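You operate a simulated robot arm through the tools that you are given. There is no shell and no other tool. Be economical: measure what you need, move in short steps, check, and stop when the job is done.

You are at the controls of a simulated two-armed robot. One attempt, no reset.

TASK
Fetch the grey scrap from the right end of the blue trolley and set it on top of the carton there. Take the yellow crayon on the right end of the blue trolley and put it away on the top of the tyre bench. Open the top trolley drawer, put the blue tin from the right end of the blue trolley in the inside of the top trolley drawer and shut the drawer again. Lift the black bottle cap open. The order is free.

Only the result counts: the job must be done as asked and must still hold three seconds after the hand-in. Knocking over, shifting, dropping, spilling or breaking anything else fails it. Lids that push on must go on centred and level and be pressed home; caps that screw on are set level and turned clockwise until they are tight.

THE ROBOT
Two 7-joint arms with two-finger parallel grippers on one trunk, on a base that drives. Base frame: it is fixed to the floor where the robot stands at the start and does not move with it; the origin is under the middle of the robot, x ahead of it, y to its left, z up. Lengths are in mm, angles in rad, forces in N, time in s.
The left shoulder is at the start at [50, 161, 1098], the right one opposite. With the tool pointing down near the work surface each hand reaches from about 220 to 680 mm from the robot's upright axis, wherever it stands, measured 20 degrees to its own side. Places, roughly: black bottle cap [1300, -1500, 1000]; inside of the top trolley drawer [-1000, 600, 800]; top of the tyre bench [-3300, -2600, 800]; top trolley drawer [-1000, 600, 800]; yellow crayon (3x3x8 cm) [600, 100, 800]. Payload 3.43 kg a hand.
Tool frame (each hand has its own): the origin (TCP) lies between the finger pads and is the grasp point; the fingertips stand 30 mm ahead of it; z points along the fingers, y is the line along which they close. The gripper opens to 94 mm. The fingers are 28 mm wide and 10 mm thick; the gripper's body (50 by 96 mm) begins 55 mm behind the TCP.
Orientation is that of the tool frame in the base frame, as a unit quaternion [x, y, z, w]. With the fingers straight down and closing along the base's y, the tool's x points along the base's -x, its y along +y and its z along -z.

THE INTERFACE
- The arms move only by the tool nudge_tool. It takes "left_deltas", "right_deltas" or both (then of equal length, played together; a hand with none holds still); each is a list of rows, each an object of numbers (a shift or turn left out is 0, a gripper value left out holds the last): "tx", "ty", "tz": the shift along the tool's x, y, z in units of 300 mm (1.0 is 300 mm); "rx", "ry", "rz": the turn, a rotation vector about the tool's x, y, z in units of 180 degrees (1.0 is 180 degrees). In form: [{"tx": .., "ty": .., "tz": .., "rx": .., "ry": .., "rz": ..}, ...]. A call has 1 to 12 rows; each row is the pose to reach, as a shift and turn from the pose commanded when the call began, along the tool's axes at that moment. "left_hand" and "right_hand" are, for a hand that has rows, the opening, from 0 (shut) to 1 (fully open), set as the call begins (left out, the last holds). A call with a number of a shift or a turn outside -1 to 1 is refused whole. Rows are played at 5 a second. More than 50 mm and 0.15 rad between two rows, or a gripper value outside its range, and nothing of the call is played. Where a pose cannot be reached the arm comes as near as it can. A force on the tool above 40 N (or 10 N above the force at the start of the call, whichever is more), or a blocked arm, ends the call early, and 0.2 s more pass. Each finger travels about 45 mm/s and halts on what it meets, pressing with about 44 N; the grip force reading is that of the motor and also rises with nothing between the fingers. The clock runs only during rows and for 0.2 s after the last one: add rows that repeat a pose to give the fingers time. It gives the time, the measured TCP pose, the force on the tool (base axes), the opening and the grip force at its end, in the units of the frame above (readings bear some noise), with the torque about the TCP (base axes, N m) and any sound that the robot's microphone picked up.
- Cameras (640 x 400 px; columns grow to the right, rows downward): "scene" is now at [56, 88.5, 1225.2]; the picture's right is [0.99, -0.17, 0.00], its down [-0.09, -0.53, -0.84] and it looks along [0.14, 0.83, -0.54] (base axes); focal length 214 px, centre (320, 200). "left" rides on the left gripper at [76, -14, -103] in its tool frame; the picture's right is [0.18, 0.98, 0.00], its down [-0.75, 0.14, -0.64] and it looks along [-0.63, 0.12, 0.77] (tool axes); focal length 243 px, centre (320, 200). "right" rides on the right gripper at [76, 14, -102] in its tool frame; the picture's right is [-0.18, 0.98, 0.00], its down [-0.75, -0.14, -0.64] and it looks along [-0.63, -0.12, 0.77] (tool axes); focal length 243 px, centre (320, 200). There is no depth. A picture from a camera that has moved, and an enlarged one, comes with that camera's place and axes in the base frame and with its lens.
- camera(camera): a new picture of that camera. It takes no simulated time.
- raise_lower(by): slides the trunk up (or, below 0, down) by that many mm; the arms and the scene camera ride with it, the base frame stays. It gives what a move gives, with no picture.
- base_move(legs): drives the robot by 1 to 6 legs, each [ahead, left, turn to the left] in mm, mm and rad, along the robot's own axes; the way and the turn of a leg run together, so that a leg with both is an arc; at most 1500 mm and 3.142 rad a leg. The arms and the cameras ride along, it lands a little off, and it stops where it bumps. It gives what a move gives.
- aim_head(pan, tilt): turns the head with the scene camera to pan (to the left, within 1.396 rad either way) and tilt (down, from -0.506 to 1.204), counted from straight ahead of the robot. It gives what a move gives.
- close_up(camera, box): a new picture of the part [left, top, right, bottom] of that camera's present view, enlarged. It takes no simulated time.
- job_done(): hands the job in; it is judged then, once.

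Go step by step. Nothing tells you exact positions but the pictures and the camera data: compare them with the known pose of the tool, close in by small moves and look again before you grip or let go. The budget is 165 turns and 130 pictures, counting those below and the enlarged ones. Unless the task says otherwise, let go and move clear before handing in, and close with one line.

The tools are called after ">>>" as name(argument=value, ...) on one line, values as JSON. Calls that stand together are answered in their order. nudge_tool: Moves the arms, as the interface text tells. Its arguments: {"type":"object","properties":{"left_deltas":{"type":"array","items":{"type":"object","properties":{"tx":{"type":"number"},"ty":{"type":"number"},"tz":{"type":"number"},"rx":{"type":"number"},"ry":{"type":"number"},"rz":{"type":"number"}}}},"left_hand":{"type":"number"},"right_deltas":{"type":"array","items":{"type":"object","properties":{"tx":{"type":"number"},"ty":{"type":"number"},"tz":{"type":"number"},"rx":{"type":"number"},"ry":{"type":"number"},"rz":{"type":"number"}}}},"right_hand":{"type":"number"}},"required":[]} The other tools are called the same way: raise_lower (by) slides the trunk up or down; base_move (legs) drives the base; aim_head (pan, tilt) turns the head that bears the scene camera; camera (camera) takes a picture; close_up (camera, box) takes an enlarged picture of a part of a camera's view; job_done () hands the job in.

At the start:

```text
clock: 0.0
left_tool_pos: [360.1, 391.0, 1124.7]
left_tcp_rot: [0.0, 1.0, -0.001, 0.001]
left_wrist_force: [-1.0, 0.0, 0.8]
left_wrist_torque: [0.01, -0.01, -0.03]
left_gripper_width: 93.9
left_grasp_force: 0.0
right_tool_pos: [409.8, -6.9, 1057.9]
right_tcp_rot: [0.0, 1.0, 0.0, -0.001]
right_wrist_force: [-1.1, 0.3, 1.2]
right_wrist_torque: [0.03, -0.01, -0.03]
right_gripper_width: 94.4
right_grasp_force: 0.1
trunk travel left (down, up): [-125.0, 142.0]
robot x, y, heading: [0.3, 0.4, 0.003]
head pan, tilt: [1.4, 0.567]
```

scene: 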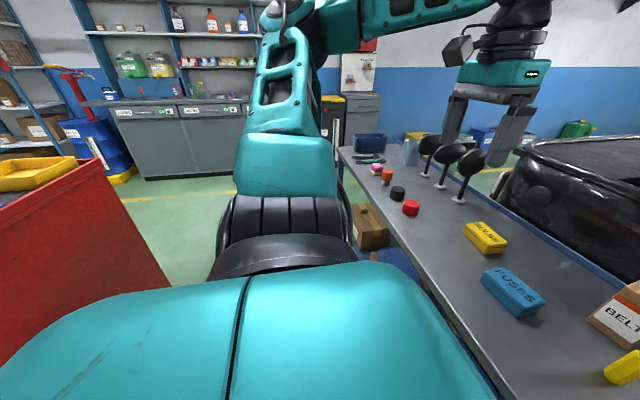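
right: 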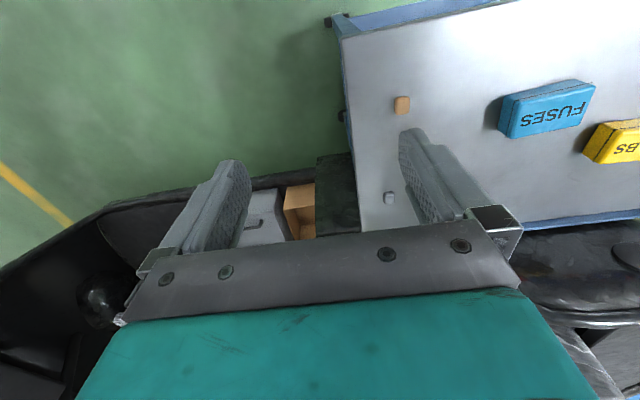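
left: 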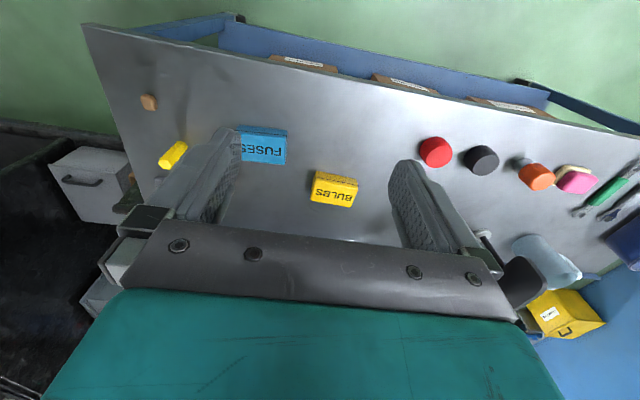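

The head is turned far left, and I can see the trolley ahead with FUSES and BULBS tins. I'll turn the head to look at the trolley's right end.

>>> aim_head(pan=0.0, tilt=0.7)

>>> camera(camera="scene")

```text
clock: 1.5
left_tool_pos: [359.7, 391.0, 1124.7]
left_tcp_rot: [0.0, 1.0, 0.0, 0.001]
left_wrist_force: [-0.7, 0.7, -0.5]
left_wrist_torque: [-0.01, 0.01, 0.0]
left_gripper_width: 94.2
left_grasp_force: 0.0
right_tool_pos: [410.0, -7.4, 1057.6]
right_tcp_rot: [0.0, 1.0, 0.0, 0.0]
right_wrist_force: [0.2, 0.5, 0.6]
right_wrist_torque: [0.01, 0.03, -0.03]
right_gripper_width: 93.8
right_grasp_force: 0.1
trunk travel left (down, up): [-125.0, 142.0]
robot x, y, heading: [-4.5, 0.6, 0.003]
head pan, tilt: [0.0, 0.7]
```

```text
126 pictures are left
camera scene: at [125.7, 0.6, 1213.7], right [0.0, -1.0, 0.0], down [-0.64, 0.0, -0.77], along [0.77, 0.0, -0.64], focal length 214 px, centre (320, 200)
```

scene: 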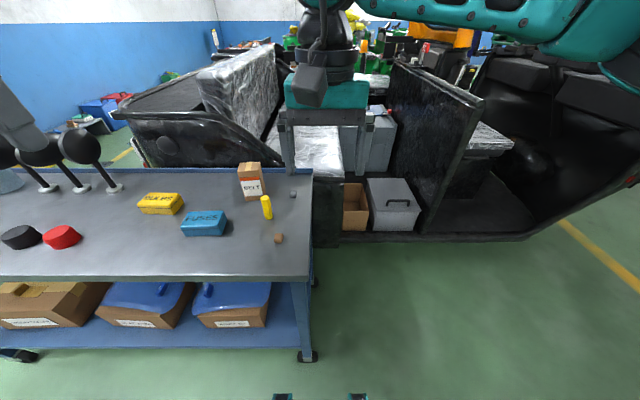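

I see the carton (BELT), yellow crayon, a grey and a brown scrap, and the FUSES tin. I'll enlarge for detail.

>>> close_up(camera="scene", box=[170, 150, 330, 250])

>>> aim_head(pan=-0.8, tilt=0.4)

>>> camera(camera="scene")

```text
4.00 times, centred on (250, 200) of scene
camera zoom: at [125.7, 0.6, 1213.7], right [0.0, -1.0, 0.0], down [-0.64, 0.0, -0.77], along [0.77, 0.0, -0.64], focal length 858 px, centre (600, 200)
```

zoom: 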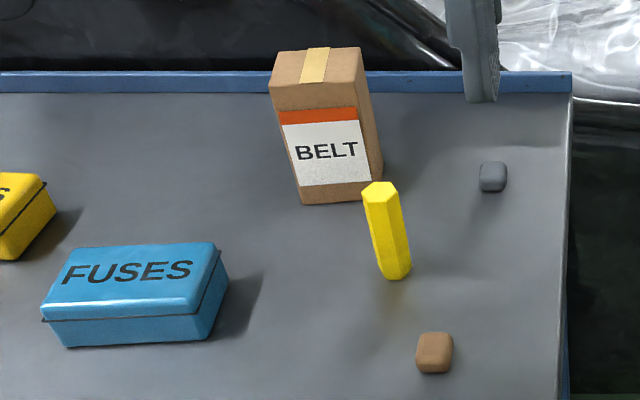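

```text
clock: 2.7
left_tool_pos: [360.5, 389.3, 1124.9]
left_tcp_rot: [0.001, 1.0, 0.0, 0.0]
left_wrist_force: [0.1, -0.3, 0.2]
left_wrist_torque: [0.01, -0.03, -0.01]
left_gripper_width: 94.1
left_grasp_force: 0.0
right_tool_pos: [410.1, -7.2, 1057.4]
right_tcp_rot: [0.0, 1.0, 0.0, 0.0]
right_wrist_force: [0.2, 0.9, -0.4]
right_wrist_torque: [0.0, -0.01, 0.0]
right_gripper_width: 94.1
right_grasp_force: 0.0
trunk travel left (down, up): [-125.0, 142.0]
robot x, y, heading: [1.0, 1.6, -0.002]
head pan, tilt: [-0.799, 0.4]
```

```text
124 pictures are left
camera scene: at [105.4, -65.9, 1240.5], right [-0.72, -0.7, 0.0], down [-0.27, 0.28, -0.92], along [0.64, -0.66, -0.39], focal length 214 px, centre (320, 200)
```

scene: 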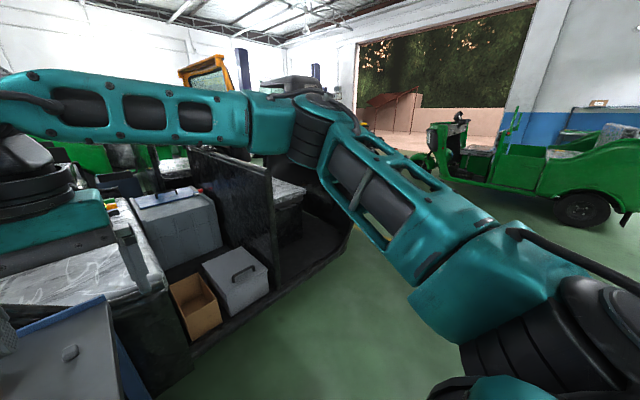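

Grey scrap ≈ (668, 84), crayon ≈ (562, 152), carton ≈ (690, 212) with its top ≈ 866. I'll bring the right hand over the grey scrap, high, and look.

>>> nudge_tool(right_deltas=[{"tx": -0.12, "ty": 0.04, "tz": 0.05}, {"tx": -0.24, "ty": 0.08, "tz": 0.1}, {"tx": -0.36, "ty": 0.12, "tz": 0.15}, {"tx": -0.48, "ty": 0.16, "tz": 0.2}, {"tx": -0.6, "ty": 0.2, "tz": 0.25}, {"tx": -0.72, "ty": 0.24, "tz": 0.3}, {"tx": -0.8, "ty": 0.28, "tz": 0.36}], right_hand=0.6)

>>> camera(camera="right")

```text
clock: 4.3
left_tool_pos: [359.8, 389.9, 1125.2]
left_tcp_rot: [0.0, 1.0, 0.0, 0.0]
left_wrist_force: [0.0, -0.1, 0.2]
left_wrist_torque: [-0.02, -0.03, -0.05]
left_gripper_width: 94.3
left_grasp_force: 0.1
right_tool_pos: [589.0, 28.5, 966.1]
right_tcp_rot: [-0.001, 1.0, 0.0, 0.0]
right_wrist_force: [-0.2, 0.5, 0.5]
right_wrist_torque: [0.01, -0.02, -0.04]
right_gripper_width: 56.2
right_grasp_force: 0.1
right hand out of reach, approached as far as the arm can: row 5, 6, 7
trunk travel left (down, up): [-125.0, 142.0]
robot x, y, heading: [0.4, -0.6, -0.001]
head pan, tilt: [-0.799, 0.4]
```

```text
123 pictures are left
camera right: at [512.6, 43.0, 1067.9], right [0.18, 0.98, 0.0], down [0.75, -0.14, 0.64], along [0.63, -0.12, -0.77], focal length 243 px, centre (320, 200)
```

right: 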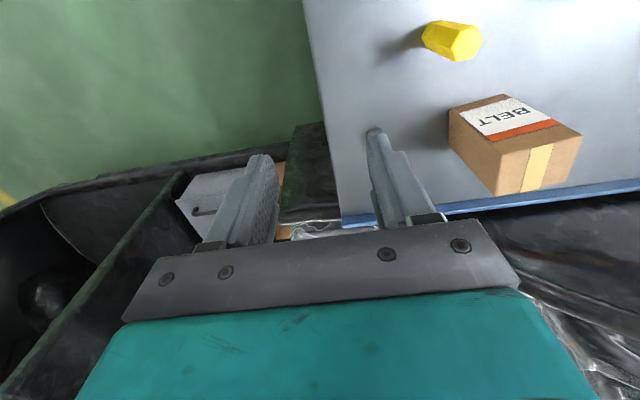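

The scrap is out of reach from here. I'll look down to see the clearance between base and trolley.

>>> aim_head(pan=0.0, tilt=1.2)

>>> camera(camera="scene")

>>> aim_head(pan=-0.6, tilt=0.9)

>>> camera(camera="scene")

```text
clock: 5.4
left_tool_pos: [360.2, 389.8, 1124.6]
left_tcp_rot: [0.0, 1.0, 0.0, 0.0]
left_wrist_force: [-0.2, -0.3, 0.1]
left_wrist_torque: [0.0, -0.03, -0.02]
left_gripper_width: 94.0
left_grasp_force: 0.0
right_tool_pos: [589.4, 28.4, 965.6]
right_tcp_rot: [0.0, 1.0, 0.0, 0.0]
right_wrist_force: [-0.1, 0.0, -0.3]
right_wrist_torque: [0.02, -0.01, 0.0]
right_gripper_width: 56.5
right_grasp_force: 0.1
trunk travel left (down, up): [-125.0, 142.0]
robot x, y, heading: [2.2, 6.0, -0.001]
head pan, tilt: [0.0, 1.201]
```

```text
122 pictures are left
camera scene: at [96.8, 0.4, 1177.7], right [0.0, -1.0, 0.0], down [-0.93, 0.0, -0.36], along [0.36, 0.0, -0.93], focal length 214 px, centre (320, 200)
```

scene: 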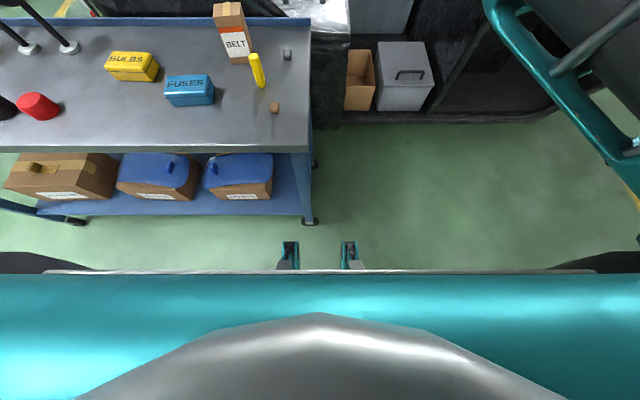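

```text
clock: 6.4
left_tool_pos: [360.0, 390.2, 1125.0]
left_tcp_rot: [0.0, 1.0, 0.0, 0.0]
left_wrist_force: [-0.1, 0.4, -0.2]
left_wrist_torque: [0.01, 0.0, 0.04]
left_gripper_width: 94.1
left_grasp_force: 0.0
right_tool_pos: [588.6, 28.4, 967.0]
right_tcp_rot: [0.0, 1.0, 0.0, 0.0]
right_wrist_force: [0.2, -0.9, -0.3]
right_wrist_torque: [0.03, 0.02, -0.03]
right_gripper_width: 56.7
right_grasp_force: 0.0
trunk travel left (down, up): [-125.0, 142.0]
robot x, y, heading: [-1.3, -0.3, -0.005]
head pan, tilt: [-0.6, 0.901]
```

```text
121 pictures are left
camera scene: at [103.1, -42.1, 1197.5], right [-0.56, -0.83, 0.0], down [-0.65, 0.44, -0.62], along [0.51, -0.35, -0.78], focal length 214 px, centre (320, 200)
```

scene: 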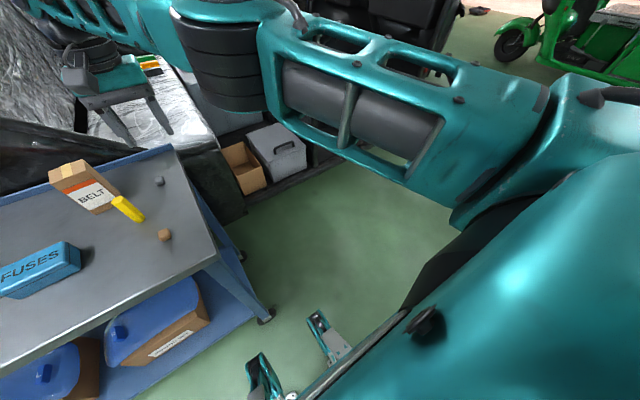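

Front legs at about x=300, trolley front edge ≈370. I'll retract the right hand, shift right so the feet pass beside the trolley, then go forward and work with the left hand.

>>> nudge_tool(right_deltas=[{"tx": 0.12, "ty": -0.04, "tz": -0.06}, {"tx": 0.24, "ty": -0.08, "tz": -0.12}, {"tx": 0.36, "ty": -0.12, "tz": -0.18}, {"tx": 0.48, "ty": -0.16, "tz": -0.24}, {"tx": 0.6, "ty": -0.2, "tz": -0.3}, {"tx": 0.72, "ty": -0.26, "tz": -0.34}, {"tx": 0.84, "ty": -0.32, "tz": -0.36}])

>>> base_move(legs=[[0, -235, 0], [150, 0, 0]])

>>> aim_head(pan=0.45, tilt=0.8)

>>> camera(camera="scene")

```text
clock: 8.0
left_tool_pos: [359.2, 388.9, 1123.7]
left_tcp_rot: [0.0, 1.0, 0.001, 0.0]
left_wrist_force: [0.0, 0.7, 0.4]
left_wrist_torque: [-0.01, 0.01, 0.0]
left_gripper_width: 94.0
left_grasp_force: 0.1
right_tool_pos: [332.3, -70.3, 1073.2]
right_tcp_rot: [0.0, 1.0, 0.001, 0.0]
right_wrist_force: [0.0, -0.2, -0.2]
right_wrist_torque: [0.02, -0.01, -0.01]
right_gripper_width: 56.3
right_grasp_force: 0.2
trunk travel left (down, up): [-125.0, 142.0]
robot x, y, heading: [2.0, -1.5, 0.001]
head pan, tilt: [-0.6, 0.901]
```

```text
clock: 10.7
left_tool_pos: [510.4, 154.1, 1124.0]
left_tcp_rot: [0.0, 1.0, 0.0, 0.0]
left_wrist_force: [1.1, 0.3, -1.1]
left_wrist_torque: [0.0, 0.01, -0.04]
left_gripper_width: 93.9
left_grasp_force: 0.1
right_tool_pos: [481.9, -306.6, 1073.2]
right_tcp_rot: [0.0, 1.0, 0.0, 0.0]
right_wrist_force: [0.4, 0.3, -0.5]
right_wrist_torque: [-0.02, 0.02, -0.01]
right_gripper_width: 56.5
right_grasp_force: 0.1
trunk travel left (down, up): [-125.0, 142.0]
robot x, y, heading: [152.7, -236.0, 0.0]
head pan, tilt: [-0.6, 0.901]
```

```text
clock: 12.0
left_tool_pos: [509.0, 154.1, 1123.7]
left_tcp_rot: [-0.001, 1.0, 0.0, 0.0]
left_wrist_force: [0.0, 0.2, 0.4]
left_wrist_torque: [0.01, 0.01, 0.02]
left_gripper_width: 94.1
left_grasp_force: 0.1
right_tool_pos: [481.8, -306.1, 1073.7]
right_tcp_rot: [0.0, 1.0, 0.0, 0.0]
right_wrist_force: [0.2, 0.1, 0.8]
right_wrist_torque: [0.02, 0.02, -0.01]
right_gripper_width: 56.4
right_grasp_force: 0.0
trunk travel left (down, up): [-125.0, 142.0]
robot x, y, heading: [147.8, -238.0, -0.006]
head pan, tilt: [0.45, 0.799]
```

```text
120 pictures are left
camera scene: at [263.2, -201.0, 1205.4], right [0.43, -0.9, 0.0], down [-0.65, -0.31, -0.7], along [0.63, 0.3, -0.72], focal length 214 px, centre (320, 200)
```

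scene: 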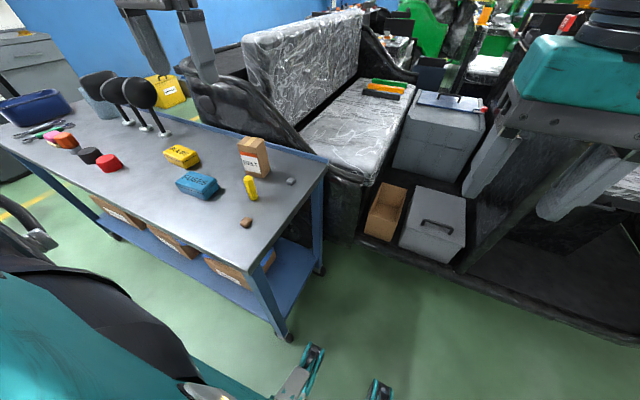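

The base is in place beside the trolley. The scrap is ≈ (663, 85); bringing the left hand above it.

>>> nudge_tool(left_deltas=[{"tx": -0.13, "ty": -0.06}, {"tx": -0.26, "ty": -0.13}, {"tx": -0.4, "ty": -0.2, "tz": 0.05}, {"tx": -0.46, "ty": -0.22, "tz": 0.2}, {"tx": -0.46, "ty": -0.22, "tz": 0.35}, {"tx": -0.46, "ty": -0.22, "tz": 0.5}, {"tx": -0.46, "ty": -0.22, "tz": 0.65}], left_hand=0.5)

>>> camera(camera="left")

```text
clock: 13.6
left_tool_pos: [646.9, 88.3, 928.4]
left_tcp_rot: [0.0, 1.0, 0.001, 0.0]
left_wrist_force: [0.5, 0.2, -0.2]
left_wrist_torque: [0.0, 0.03, 0.04]
left_gripper_width: 47.0
left_grasp_force: 0.1
right_tool_pos: [481.9, -304.5, 1073.7]
right_tcp_rot: [0.0, 1.0, 0.0, 0.0]
right_wrist_force: [0.4, 0.0, 0.7]
right_wrist_torque: [0.01, -0.01, 0.01]
right_gripper_width: 56.5
right_grasp_force: 0.0
trunk travel left (down, up): [-125.0, 142.0]
robot x, y, heading: [151.9, -238.6, -0.002]
head pan, tilt: [0.45, 0.799]
```

```text
119 pictures are left
camera left: at [569.5, 72.1, 1029.2], right [-0.18, 0.98, 0.0], down [0.75, 0.14, 0.64], along [0.63, 0.12, -0.77], focal length 243 px, centre (320, 200)
```

left: 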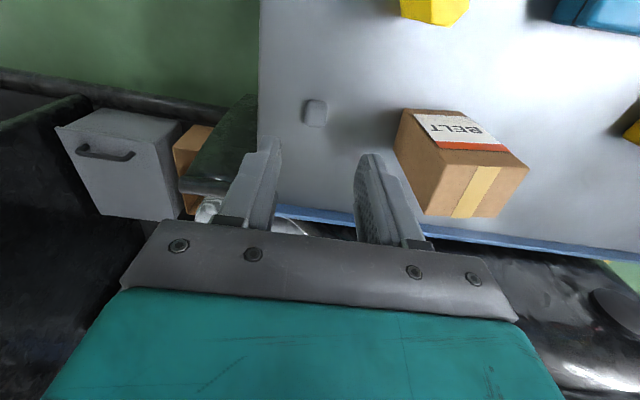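

Scrap refined ≈ (657, 84). Descending over it.

>>> nudge_tool(left_deltas=[{"tx": -0.033, "ty": -0.014, "tz": 0.1}, {"tx": -0.033, "ty": -0.014, "tz": 0.2}, {"tx": -0.033, "ty": -0.014, "tz": 0.3}])

>>> camera(camera="left")

```text
clock: 14.4
left_tool_pos: [659.3, 84.9, 839.9]
left_tcp_rot: [0.0, 1.0, 0.0, -0.001]
left_wrist_force: [-0.3, -0.6, -0.2]
left_wrist_torque: [0.02, 0.0, -0.04]
left_gripper_width: 46.9
left_grasp_force: 0.1
right_tool_pos: [481.9, -305.8, 1072.8]
right_tcp_rot: [-0.001, 1.0, 0.0, 0.0]
right_wrist_force: [-0.4, 0.5, -0.2]
right_wrist_torque: [-0.02, -0.01, 0.01]
right_gripper_width: 56.4
right_grasp_force: 0.1
trunk travel left (down, up): [-125.0, 142.0]
robot x, y, heading: [152.2, -239.3, -0.0]
head pan, tilt: [0.45, 0.799]
```

```text
118 pictures are left
camera left: at [581.2, 69.8, 940.5], right [-0.18, 0.98, 0.0], down [0.75, 0.14, 0.64], along [0.63, 0.12, -0.77], focal length 243 px, centre (320, 200)
```

left: 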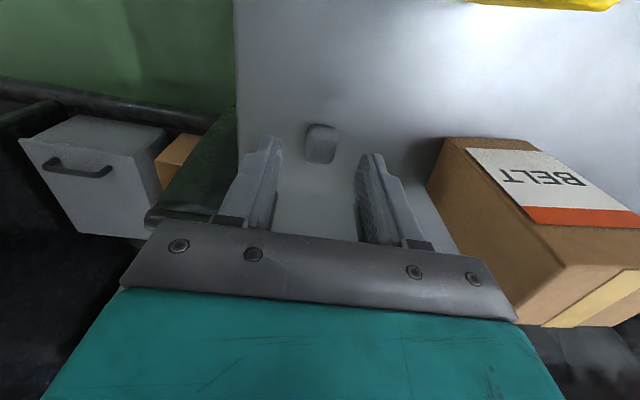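

>>> nudge_tool(left_deltas=[{"tx": 0.013, "tz": 0.04}, {"tx": 0.013, "tz": 0.085}])

>>> nudge_tool(left_deltas=[{}, {}, {}, {}], left_hand=0.0)

>>> camera(camera="left")

```text
clock: 15.0
left_tool_pos: [654.0, 84.3, 814.5]
left_tcp_rot: [0.0, 1.0, 0.001, 0.0]
left_wrist_force: [0.2, -0.7, -0.2]
left_wrist_torque: [0.01, 0.0, 0.03]
left_gripper_width: 46.9
left_grasp_force: 0.0
right_tool_pos: [481.6, -305.7, 1072.3]
right_tcp_rot: [0.0, 1.0, 0.0, 0.001]
right_wrist_force: [0.3, -0.5, 0.1]
right_wrist_torque: [-0.02, -0.02, -0.04]
right_gripper_width: 56.1
right_grasp_force: 0.1
trunk travel left (down, up): [-125.0, 142.0]
robot x, y, heading: [151.6, -233.9, -0.003]
head pan, tilt: [0.45, 0.799]
```

```text
clock: 16.0
left_tool_pos: [654.7, 84.8, 814.5]
left_tcp_rot: [0.0, 1.0, -0.001, 0.0]
left_wrist_force: [-0.1, -0.4, -0.2]
left_wrist_torque: [-0.04, -0.02, -0.02]
left_gripper_width: 15.8
left_grasp_force: 44.0
right_tool_pos: [482.3, -306.0, 1073.9]
right_tcp_rot: [0.0, 1.0, 0.0, 0.0]
right_wrist_force: [-0.2, 0.3, 0.1]
right_wrist_torque: [-0.01, 0.0, 0.0]
right_gripper_width: 56.3
right_grasp_force: 0.1
trunk travel left (down, up): [-125.0, 142.0]
robot x, y, heading: [149.7, -237.3, 0.005]
head pan, tilt: [0.45, 0.799]
```

```text
117 pictures are left
camera left: at [577.3, 69.0, 915.7], right [-0.18, 0.98, 0.0], down [0.75, 0.14, 0.64], along [0.63, 0.12, -0.77], focal length 243 px, centre (320, 200)
```

left: 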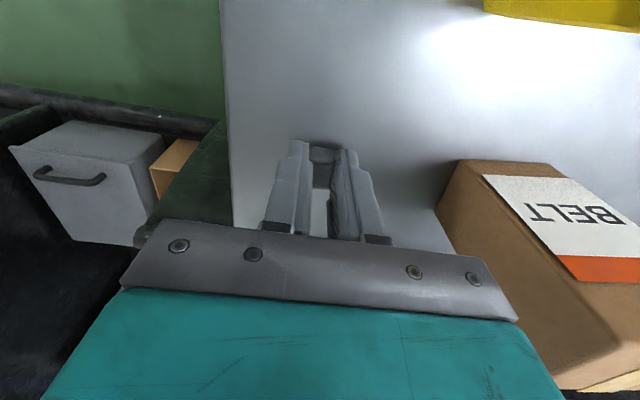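

Gripped. Lifting and carrying it above the carton.

>>> nudge_tool(left_deltas=[{"tz": -0.1}, {"tz": -0.2}, {"tz": -0.3}, {"tz": -0.42}, {"tx": -0.01, "ty": 0.1, "tz": -0.42}, {"tx": -0.02, "ty": 0.2, "tz": -0.42}, {"tx": -0.03, "ty": 0.3, "tz": -0.42}, {"tx": -0.04, "ty": 0.38, "tz": -0.42}, {"tx": -0.04, "ty": 0.45, "tz": -0.42}])

>>> camera(camera="left")

>>> camera(camera="scene")

```text
clock: 18.0
left_tool_pos: [663.6, 217.6, 940.8]
left_tcp_rot: [0.001, 1.0, 0.0, 0.0]
left_wrist_force: [0.2, 0.3, -0.9]
left_wrist_torque: [0.04, 0.0, 0.0]
left_gripper_width: 14.8
left_grasp_force: 44.8
right_tool_pos: [482.6, -306.5, 1072.6]
right_tcp_rot: [0.0, 1.0, 0.001, 0.0]
right_wrist_force: [-0.8, 0.0, 0.2]
right_wrist_torque: [0.01, -0.01, 0.01]
right_gripper_width: 56.5
right_grasp_force: 0.0
trunk travel left (down, up): [-125.0, 142.0]
robot x, y, heading: [148.5, -239.0, -0.003]
head pan, tilt: [0.45, 0.799]
```

```text
116 pictures are left
camera left: at [587.4, 202.4, 1043.0], right [-0.18, 0.98, 0.0], down [0.75, 0.14, 0.64], along [0.63, 0.12, -0.77], focal length 243 px, centre (320, 200)
```

left: 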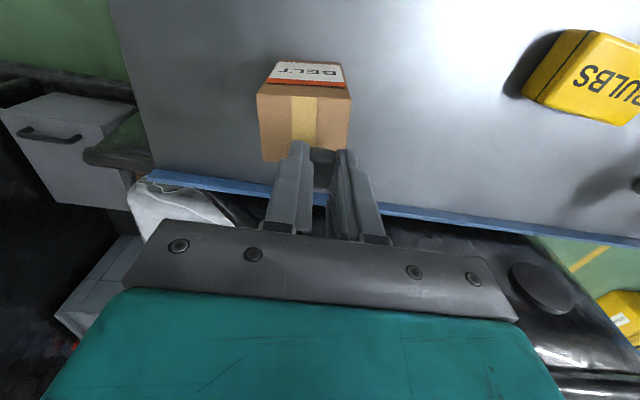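

```text
115 pictures are left
camera scene: at [263.2, -200.8, 1205.4], right [0.44, -0.9, 0.0], down [-0.65, -0.31, -0.7], along [0.63, 0.3, -0.72], focal length 214 px, centre (320, 200)
```

scene: 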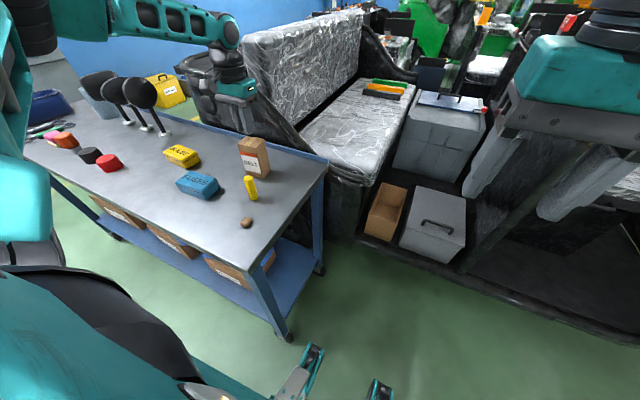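

Carton top centre ≈ (667, 205), z≈868. Centring and lowering to just above.

>>> nudge_tool(left_deltas=[{"tx": -0.013, "ty": -0.042}, {"tx": -0.013, "ty": -0.042, "tz": 0.05}, {"tx": -0.013, "ty": -0.042, "tz": 0.09}])

>>> close_up(camera="scene", box=[180, 90, 340, 190])

>>> camera(camera="left")

```text
clock: 18.8
left_tool_pos: [669.5, 205.3, 923.5]
left_tcp_rot: [0.0, 1.0, 0.001, 0.008]
left_wrist_force: [-5.4, 5.8, 40.6]
left_wrist_torque: [0.15, 0.06, 0.05]
left_gripper_width: 14.3
left_grasp_force: 43.6
right_tool_pos: [479.1, -306.7, 1075.1]
right_tcp_rot: [0.0, 1.0, 0.0, 0.002]
right_wrist_force: [-0.1, 0.0, 0.5]
right_wrist_torque: [-0.01, -0.01, -0.03]
right_gripper_width: 56.2
right_grasp_force: 0.0
trunk travel left (down, up): [-125.0, 142.0]
robot x, y, heading: [148.9, -237.9, -0.002]
head pan, tilt: [0.45, 0.799]
```

```text
4.00 times, centred on (260, 140) of scene
camera zoom: at [259.6, -202.7, 1206.8], right [0.44, -0.9, 0.0], down [-0.64, -0.31, -0.7], along [0.63, 0.31, -0.71], focal length 858 px, centre (560, 440)
```

zoom: 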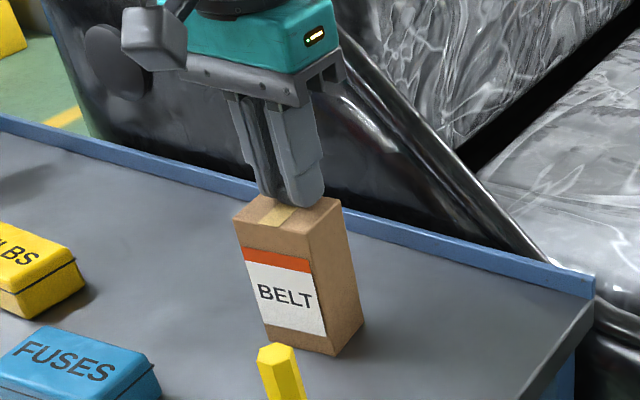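

```text
113 pictures are left
camera left: at [590.1, 188.8, 1023.0], right [-0.19, 0.98, 0.0], down [0.74, 0.14, 0.65], along [0.64, 0.12, -0.76], focal length 243 px, centre (320, 200)
```

left: 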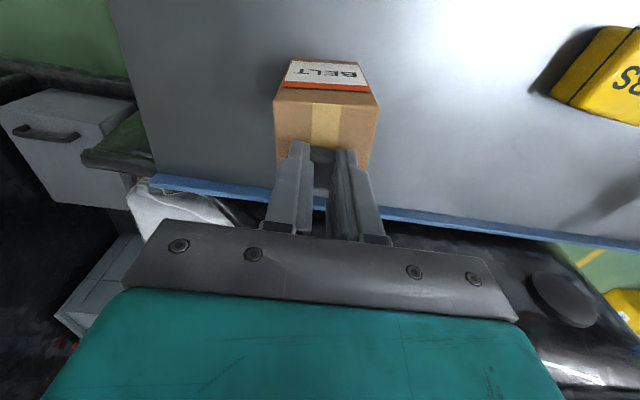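

Contact came at TCP z≈923, so the carton top is ≈890 and its centre is nearer, ≈ (653, 204). I'll lift off and shift back 16 mm.

>>> nudge_tool(left_deltas=[{"tz": -0.05}, {"tz": -0.08}, {"tx": 0.053, "tz": -0.08}, {"tx": 0.053, "tz": -0.08}])

>>> close_up(camera="scene", box=[180, 90, 340, 190])

>>> camera(camera="left")

```text
clock: 19.8
left_tool_pos: [653.8, 204.7, 936.3]
left_tcp_rot: [0.0, 1.0, 0.0, -0.001]
left_wrist_force: [-1.6, 0.9, -0.3]
left_wrist_torque: [-0.02, -0.02, -0.02]
left_gripper_width: 14.7
left_grasp_force: 43.6
right_tool_pos: [482.3, -305.7, 1073.6]
right_tcp_rot: [0.0, 1.0, 0.001, 0.0]
right_wrist_force: [0.3, -0.4, -0.9]
right_wrist_torque: [0.01, 0.01, 0.02]
right_gripper_width: 56.2
right_grasp_force: 0.0
trunk travel left (down, up): [-125.0, 142.0]
robot x, y, heading: [151.9, -238.3, 0.002]
head pan, tilt: [0.45, 0.799]
```

```text
4.00 times, centred on (260, 140) of scene
camera zoom: at [263.2, -201.0, 1205.4], right [0.44, -0.9, 0.0], down [-0.65, -0.31, -0.7], along [0.63, 0.3, -0.72], focal length 858 px, centre (560, 440)
```

zoom: 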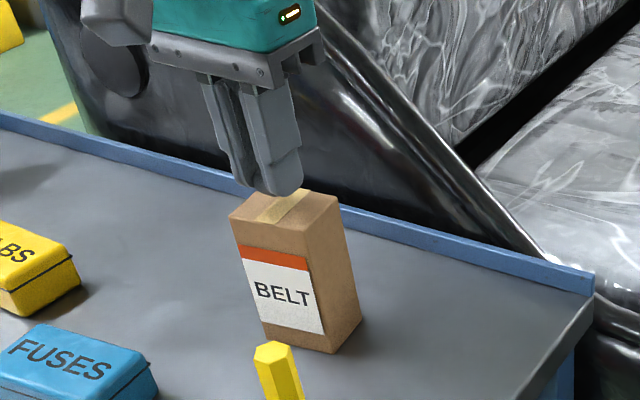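

```text
111 pictures are left
camera left: at [576.2, 189.3, 1038.2], right [-0.18, 0.98, 0.0], down [0.75, 0.14, 0.64], along [0.63, 0.12, -0.77], focal length 243 px, centre (320, 200)
```

left: 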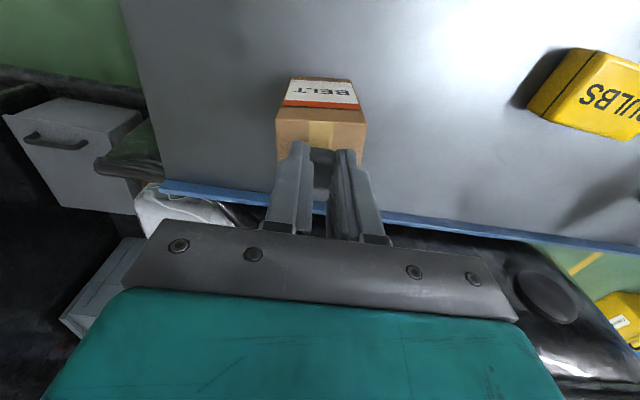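

Now above the middle of the carton top. Lowering in small steps.

>>> nudge_tool(left_deltas=[{"tx": -0.007, "ty": -0.012, "tz": 0.02}, {"tx": -0.007, "ty": -0.012, "tz": 0.03}, {"tx": -0.007, "ty": -0.012, "tz": 0.035}])

>>> close_up(camera="left", box=[240, 60, 400, 160])

```text
clock: 20.6
left_tool_pos: [655.0, 202.0, 927.0]
left_tcp_rot: [0.0, 1.0, -0.001, 0.0]
left_wrist_force: [0.3, 0.5, -0.3]
left_wrist_torque: [-0.01, 0.01, 0.0]
left_gripper_width: 14.8
left_grasp_force: 43.9
right_tool_pos: [480.6, -306.7, 1073.0]
right_tcp_rot: [0.0, 1.0, 0.0, 0.0]
right_wrist_force: [-1.1, 0.3, 0.4]
right_wrist_torque: [-0.02, 0.01, 0.01]
right_gripper_width: 56.3
right_grasp_force: 0.0
trunk travel left (down, up): [-125.0, 142.0]
robot x, y, heading: [151.2, -234.9, 0.004]
head pan, tilt: [0.45, 0.799]
```

```text
4.00 times, centred on (320, 110) of left
camera zoom: at [578.5, 186.6, 1027.7], right [-0.18, 0.98, 0.0], down [0.75, 0.14, 0.64], along [0.63, 0.12, -0.77], focal length 970 px, centre (320, 560)
```

zoom: 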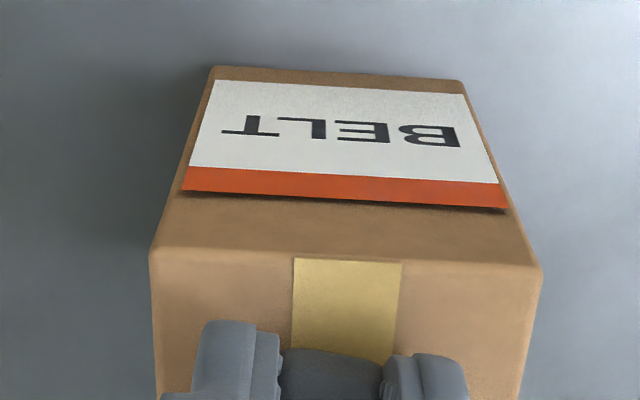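

Centred over the tape. Lowering a few millimetres until light contact.

>>> nudge_tool(left_deltas=[{"tz": 0.005}, {"tz": 0.009}])

```text
clock: 21.2
left_tool_pos: [656.1, 202.3, 924.5]
left_tcp_rot: [0.0, 1.0, 0.001, 0.0]
left_wrist_force: [-0.5, -0.5, 0.1]
left_wrist_torque: [-0.03, 0.0, 0.01]
left_gripper_width: 14.9
left_grasp_force: 43.8
right_tool_pos: [481.7, -305.5, 1073.9]
right_tcp_rot: [0.0, 1.0, 0.0, 0.0]
right_wrist_force: [0.2, 0.0, 0.6]
right_wrist_torque: [-0.02, -0.02, 0.03]
right_gripper_width: 56.6
right_grasp_force: 0.1
trunk travel left (down, up): [-125.0, 142.0]
robot x, y, heading: [149.7, -237.5, -0.0]
head pan, tilt: [0.45, 0.799]
```

>>> nudge_tool(left_deltas=[{"tz": 0.004}, {"tz": 0.008}])

```text
clock: 21.8
left_tool_pos: [656.8, 201.9, 922.8]
left_tcp_rot: [0.0, 1.0, 0.0, 0.001]
left_wrist_force: [-1.8, 0.8, 9.7]
left_wrist_torque: [0.01, 0.01, 0.02]
left_gripper_width: 14.8
left_grasp_force: 43.8
right_tool_pos: [480.4, -306.1, 1072.8]
right_tcp_rot: [0.0, 1.0, 0.0, 0.0]
right_wrist_force: [-0.4, -0.5, 0.3]
right_wrist_torque: [-0.04, -0.01, 0.0]
right_gripper_width: 56.3
right_grasp_force: 0.0
trunk travel left (down, up): [-125.0, 142.0]
robot x, y, heading: [148.2, -234.7, 0.007]
head pan, tilt: [0.45, 0.799]
```

Light contact. Opening and rising.

>>> nudge_tool(left_deltas=[{"tz": -0.003}, {"tz": -0.003}, {"tz": -0.003}, {"tz": -0.05}, {"tz": -0.15}, {"tz": -0.25}], left_hand=0.45)

>>> close_up(camera="scene", box=[160, 110, 320, 210])

>>> camera(camera="left")

```text
clock: 23.2
left_tool_pos: [656.7, 202.9, 997.5]
left_tcp_rot: [-0.001, 1.0, 0.0, 0.001]
left_wrist_force: [0.6, 0.5, 0.0]
left_wrist_torque: [0.05, -0.03, 0.0]
left_gripper_width: 42.2
left_grasp_force: 0.1
right_tool_pos: [480.2, -305.6, 1073.7]
right_tcp_rot: [0.0, 1.0, 0.0, 0.0]
right_wrist_force: [0.1, 0.3, -0.6]
right_wrist_torque: [0.04, 0.0, 0.02]
right_gripper_width: 56.2
right_grasp_force: 0.2
trunk travel left (down, up): [-125.0, 142.0]
robot x, y, heading: [150.9, -234.4, -0.005]
head pan, tilt: [0.45, 0.799]
```

```text
4.00 times, centred on (240, 160) of scene
camera zoom: at [263.1, -201.2, 1205.4], right [0.44, -0.9, 0.0], down [-0.65, -0.31, -0.7], along [0.63, 0.3, -0.72], focal length 858 px, centre (640, 360)
```

zoom: 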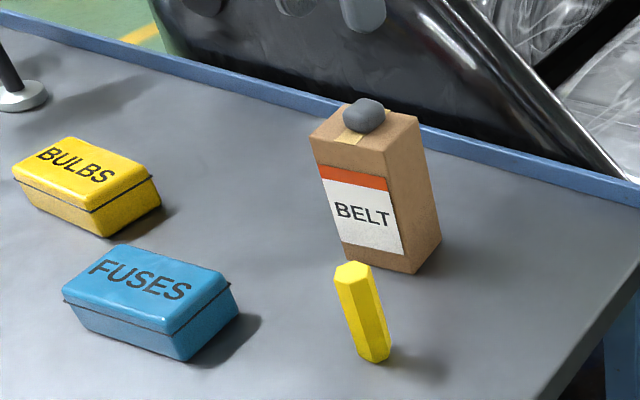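

```text
108 pictures are left
camera left: at [578.4, 186.9, 1097.9], right [-0.18, 0.98, 0.0], down [0.75, 0.14, 0.64], along [0.63, 0.12, -0.77], focal length 243 px, centre (320, 200)
```

left: 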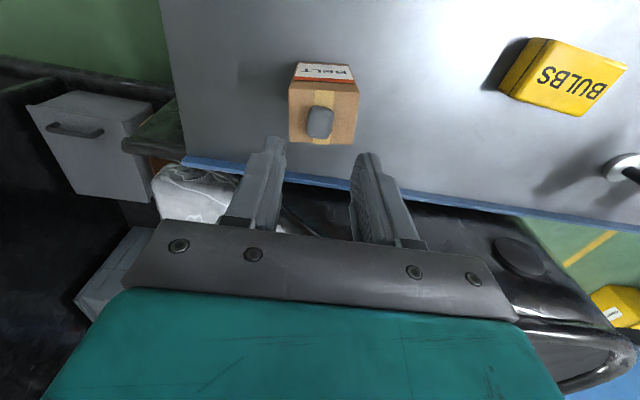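

The scrap sits on the carton. Next the FUSES tin: move the left hand above it and turn by about 90° so it can grip across the narrow side.

>>> nudge_tool(left_deltas=[{"tx": 0.08, "ty": 0.06, "rz": -0.045}, {"tx": 0.16, "ty": 0.12, "rz": -0.09}, {"tx": 0.24, "ty": 0.18, "rz": -0.135}, {"tx": 0.32, "ty": 0.24, "rz": -0.18}, {"tx": 0.4, "ty": 0.3, "rz": -0.225}, {"tx": 0.437, "ty": 0.357, "rz": -0.27}, {"tx": 0.437, "ty": 0.357, "rz": -0.315}, {"tx": 0.437, "ty": 0.357, "rz": -0.36}, {"tx": 0.437, "ty": 0.357, "rz": -0.405}, {"tx": 0.437, "ty": 0.357, "rz": -0.45}, {"tx": 0.437, "ty": 0.357, "rz": -0.5}], left_hand=1.0)

>>> camera(camera="left")

>>> close_up(camera="scene", box=[120, 110, 280, 210])

```text
refused: row 11 steps farther than a row can; nothing moved
```

```text
107 pictures are left
camera left: at [578.4, 186.9, 1097.9], right [-0.18, 0.98, 0.0], down [0.75, 0.14, 0.64], along [0.63, 0.12, -0.77], focal length 243 px, centre (320, 200)
```

left: 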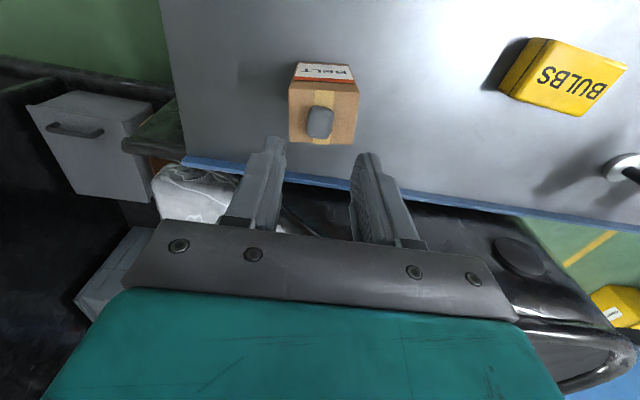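

```text
4.00 times, centred on (200, 160) of scene
camera zoom: at [263.1, -201.2, 1205.4], right [0.44, -0.9, 0.0], down [-0.65, -0.31, -0.7], along [0.63, 0.3, -0.72], focal length 858 px, centre (800, 360)
```

zoom: 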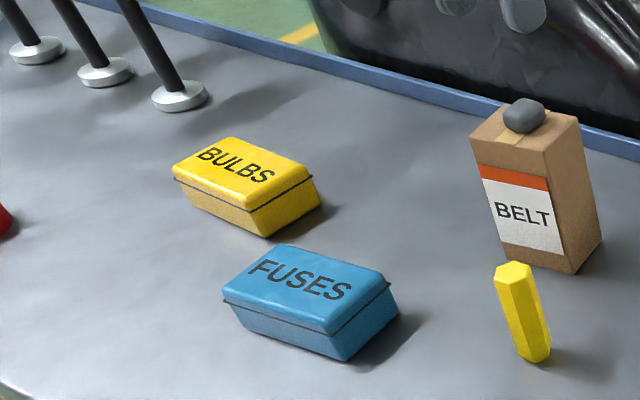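

Tin centre ≈ (514, 286), long side along y, about 103×55. Repeating the move with even turn steps.

>>> nudge_tool(left_deltas=[{"tx": 0.08, "ty": 0.05, "rz": -0.0455}, {"tx": 0.16, "ty": 0.1, "rz": -0.091}, {"tx": 0.24, "ty": 0.15, "rz": -0.1365}, {"tx": 0.32, "ty": 0.2, "rz": -0.182}, {"tx": 0.4, "ty": 0.25, "rz": -0.2275}, {"tx": 0.477, "ty": 0.277, "rz": -0.273}, {"tx": 0.477, "ty": 0.277, "rz": -0.3185}, {"tx": 0.477, "ty": 0.277, "rz": -0.364}, {"tx": 0.477, "ty": 0.277, "rz": -0.4095}, {"tx": 0.477, "ty": 0.277, "rz": -0.455}, {"tx": 0.477, "ty": 0.277, "rz": -0.5}], left_hand=1.0)

>>> camera(camera="left")

```text
clock: 25.6
left_tool_pos: [512.9, 285.3, 996.1]
left_tcp_rot: [0.709, -0.705, 0.0, 0.0]
left_wrist_force: [0.1, 0.4, 0.3]
left_wrist_torque: [0.02, 0.02, 0.0]
left_gripper_width: 94.2
left_grasp_force: 0.1
right_tool_pos: [481.9, -305.0, 1073.7]
right_tcp_rot: [0.0, 1.0, 0.001, 0.0]
right_wrist_force: [0.7, 0.4, 1.1]
right_wrist_torque: [0.02, -0.02, 0.02]
right_gripper_width: 56.1
right_grasp_force: 0.0
trunk travel left (down, up): [-125.0, 142.0]
robot x, y, heading: [148.0, -235.8, 0.001]
head pan, tilt: [0.45, 0.799]
```

```text
105 pictures are left
camera left: at [526.3, 208.3, 1097.7], right [-0.98, -0.19, 0.0], down [-0.14, 0.75, 0.64], along [-0.12, 0.63, -0.77], focal length 243 px, centre (320, 200)
```

left: 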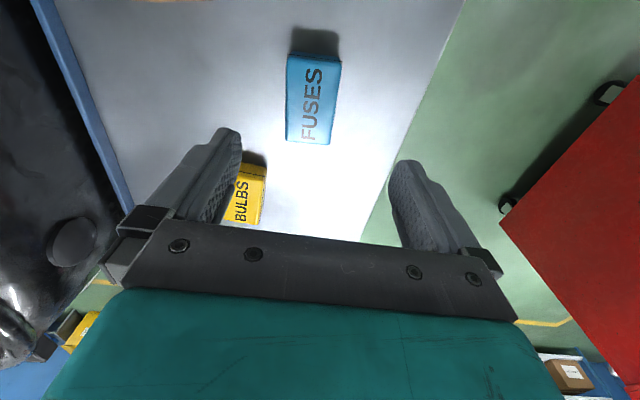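

>>> nudge_tool(left_deltas=[{"tx": -0.02, "ty": -0.01, "tz": 0.1}, {"tx": -0.02, "ty": -0.01, "tz": 0.2}, {"tx": -0.02, "ty": -0.01, "tz": 0.28}])

>>> camera(camera="left")

>>> close_up(camera="scene", box=[120, 110, 280, 210])

```text
clock: 26.4
left_tool_pos: [517.5, 290.8, 911.0]
left_tcp_rot: [0.707, -0.707, 0.0, 0.001]
left_wrist_force: [-0.1, -0.2, 0.6]
left_wrist_torque: [0.0, 0.01, 0.0]
left_gripper_width: 94.1
left_grasp_force: 0.1
right_tool_pos: [482.4, -306.0, 1072.6]
right_tcp_rot: [0.001, 1.0, 0.0, 0.0]
right_wrist_force: [-0.1, 0.9, -0.4]
right_wrist_torque: [0.0, -0.01, -0.02]
right_gripper_width: 56.3
right_grasp_force: 0.2
trunk travel left (down, up): [-125.0, 142.0]
robot x, y, heading: [146.1, -237.6, 0.0]
head pan, tilt: [0.45, 0.799]
```

```text
104 pictures are left
camera left: at [530.2, 213.4, 1012.1], right [-0.98, -0.18, 0.0], down [-0.14, 0.75, 0.64], along [-0.12, 0.63, -0.77], focal length 243 px, centre (320, 200)
```

left: 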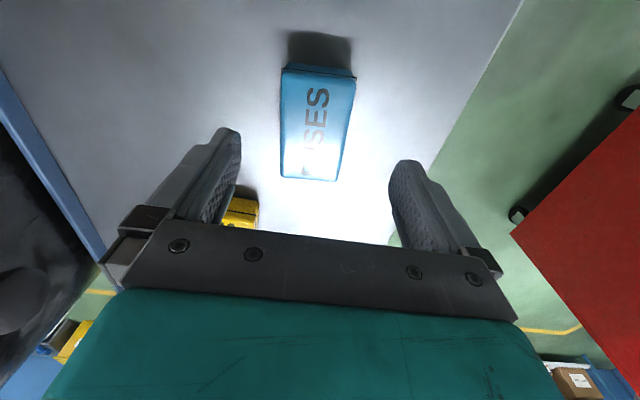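

```text
4.00 times, centred on (200, 160) of scene
camera zoom: at [263.2, -200.9, 1205.4], right [0.44, -0.9, 0.0], down [-0.65, -0.31, -0.7], along [0.63, 0.3, -0.72], focal length 858 px, centre (800, 360)
```

zoom: 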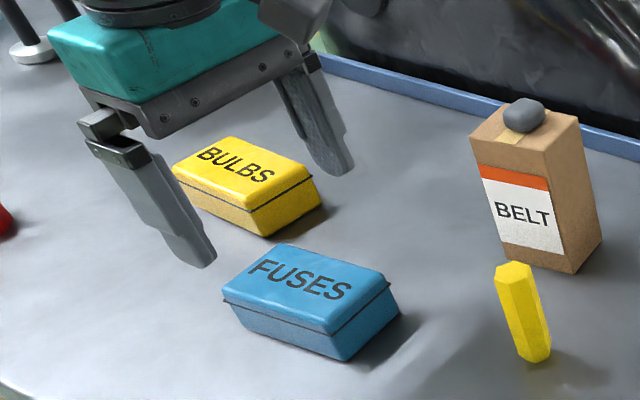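

Tin centre ≈ (518, 300), top ≈ 812. Descending around it.

>>> nudge_tool(left_deltas=[{"tx": -0.03, "tz": 0.1}, {"tx": -0.03, "tz": 0.2}, {"tx": -0.03, "tz": 0.26}])

>>> camera(camera="left")

>>> close_up(camera="scene", box=[120, 110, 280, 210])

```text
clock: 27.2
left_tool_pos: [516.1, 297.9, 832.9]
left_tcp_rot: [-0.707, 0.707, 0.0, 0.001]
left_wrist_force: [0.2, 0.1, 0.4]
left_wrist_torque: [0.04, -0.01, 0.01]
left_gripper_width: 94.0
left_grasp_force: 0.1
right_tool_pos: [482.9, -305.5, 1073.8]
right_tcp_rot: [0.0, 1.0, -0.001, 0.001]
right_wrist_force: [0.7, -0.5, -0.4]
right_wrist_torque: [0.03, 0.0, -0.01]
right_gripper_width: 56.4
right_grasp_force: 0.0
trunk travel left (down, up): [-125.0, 142.0]
robot x, y, heading: [150.9, -234.6, -0.001]
head pan, tilt: [0.45, 0.799]
```

```text
102 pictures are left
camera left: at [529.0, 221.8, 934.8], right [-0.98, -0.18, 0.0], down [-0.14, 0.75, 0.64], along [-0.12, 0.63, -0.77], focal length 243 px, centre (320, 200)
```

left: 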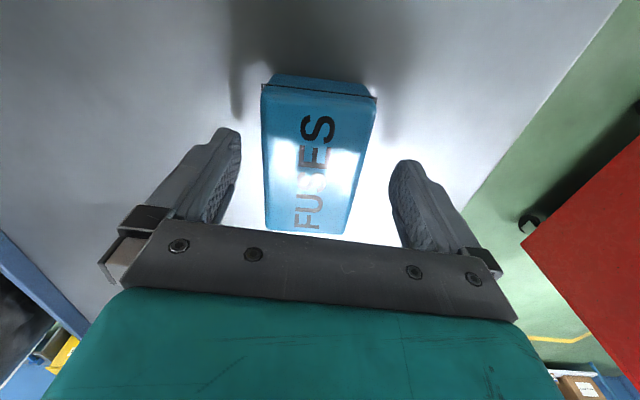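

```text
4.00 times, centred on (200, 160) of scene
camera zoom: at [263.2, -201.0, 1205.4], right [0.44, -0.9, 0.0], down [-0.65, -0.31, -0.7], along [0.63, 0.3, -0.72], focal length 858 px, centre (800, 360)
```

zoom: 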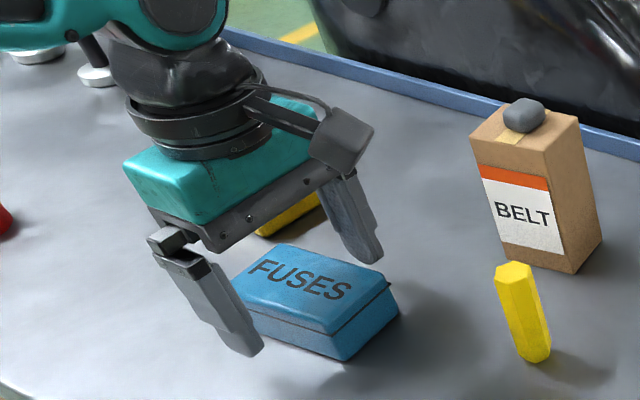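

>>> nudge_tool(left_deltas=[{"tz": 0.03}, {"tz": 0.058}])

>>> nudge_tool(left_deltas=[{}, {}, {}, {}, {}], left_hand=0.0)

>>> nudge_tool(left_deltas=[{"tz": -0.1}, {"tz": -0.2}, {"tz": -0.35}, {"tz": -0.5}])

>>> camera(camera="left")

>>> camera(camera="scene")

```text
clock: 27.8
left_tool_pos: [515.4, 300.2, 817.2]
left_tcp_rot: [0.708, -0.707, 0.0, 0.0]
left_wrist_force: [0.9, 0.9, 0.4]
left_wrist_torque: [0.02, 0.0, 0.0]
left_gripper_width: 94.0
left_grasp_force: 0.0
right_tool_pos: [481.9, -305.3, 1073.5]
right_tcp_rot: [0.0, 1.0, 0.0, 0.0]
right_wrist_force: [-0.3, -0.6, -0.2]
right_wrist_torque: [-0.02, 0.0, 0.01]
right_gripper_width: 56.4
right_grasp_force: 0.0
trunk travel left (down, up): [-125.0, 142.0]
robot x, y, heading: [150.3, -239.5, -0.005]
head pan, tilt: [0.45, 0.799]
```

```text
clock: 29.0
left_tool_pos: [515.3, 299.2, 816.7]
left_tcp_rot: [-0.707, 0.707, 0.0, 0.0]
left_wrist_force: [-0.3, -0.2, -0.1]
left_wrist_torque: [0.08, 0.05, -0.03]
left_gripper_width: 61.9
left_grasp_force: 43.4
right_tool_pos: [481.7, -305.5, 1074.0]
right_tcp_rot: [0.0, 1.0, -0.001, -0.001]
right_wrist_force: [0.2, -0.1, -0.1]
right_wrist_torque: [0.0, 0.0, -0.06]
right_gripper_width: 56.6
right_grasp_force: 0.1
trunk travel left (down, up): [-125.0, 142.0]
robot x, y, heading: [151.6, -236.8, 0.0]
head pan, tilt: [0.45, 0.799]
```

```text
clock: 30.0
left_tool_pos: [515.2, 300.6, 964.6]
left_tcp_rot: [0.707, -0.707, 0.0, 0.0]
left_wrist_force: [-0.8, -0.3, -1.5]
left_wrist_torque: [-0.04, 0.0, -0.01]
left_gripper_width: 61.6
left_grasp_force: 43.9
right_tool_pos: [481.8, -306.2, 1073.5]
right_tcp_rot: [0.0, 1.0, 0.001, 0.001]
right_wrist_force: [0.8, 0.1, 0.1]
right_wrist_torque: [-0.03, 0.02, -0.04]
right_gripper_width: 56.4
right_grasp_force: 0.1
trunk travel left (down, up): [-125.0, 142.0]
robot x, y, heading: [150.9, -234.8, -0.001]
head pan, tilt: [0.45, 0.799]
```

```text
100 pictures are left
camera left: at [528.0, 223.4, 1066.4], right [-0.98, -0.18, 0.0], down [-0.14, 0.75, 0.64], along [-0.12, 0.63, -0.77], focal length 243 px, centre (320, 200)
```

left: 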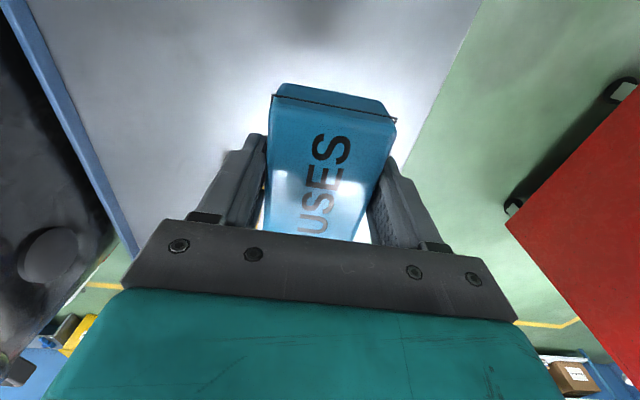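

```text
99 pictures are left
camera scene: at [263.1, -201.2, 1205.4], right [0.43, -0.9, 0.0], down [-0.65, -0.31, -0.7], along [0.63, 0.3, -0.72], focal length 214 px, centre (320, 200)
```

scene: 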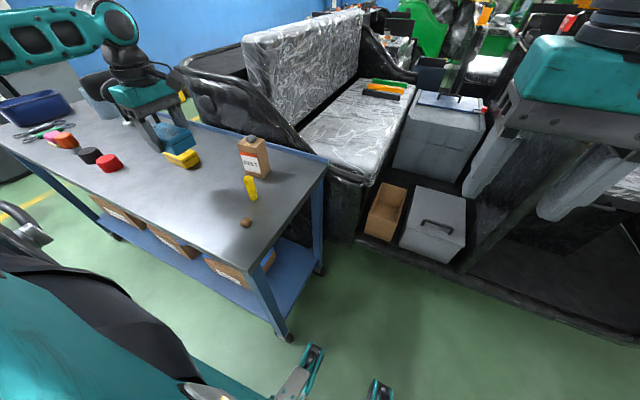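

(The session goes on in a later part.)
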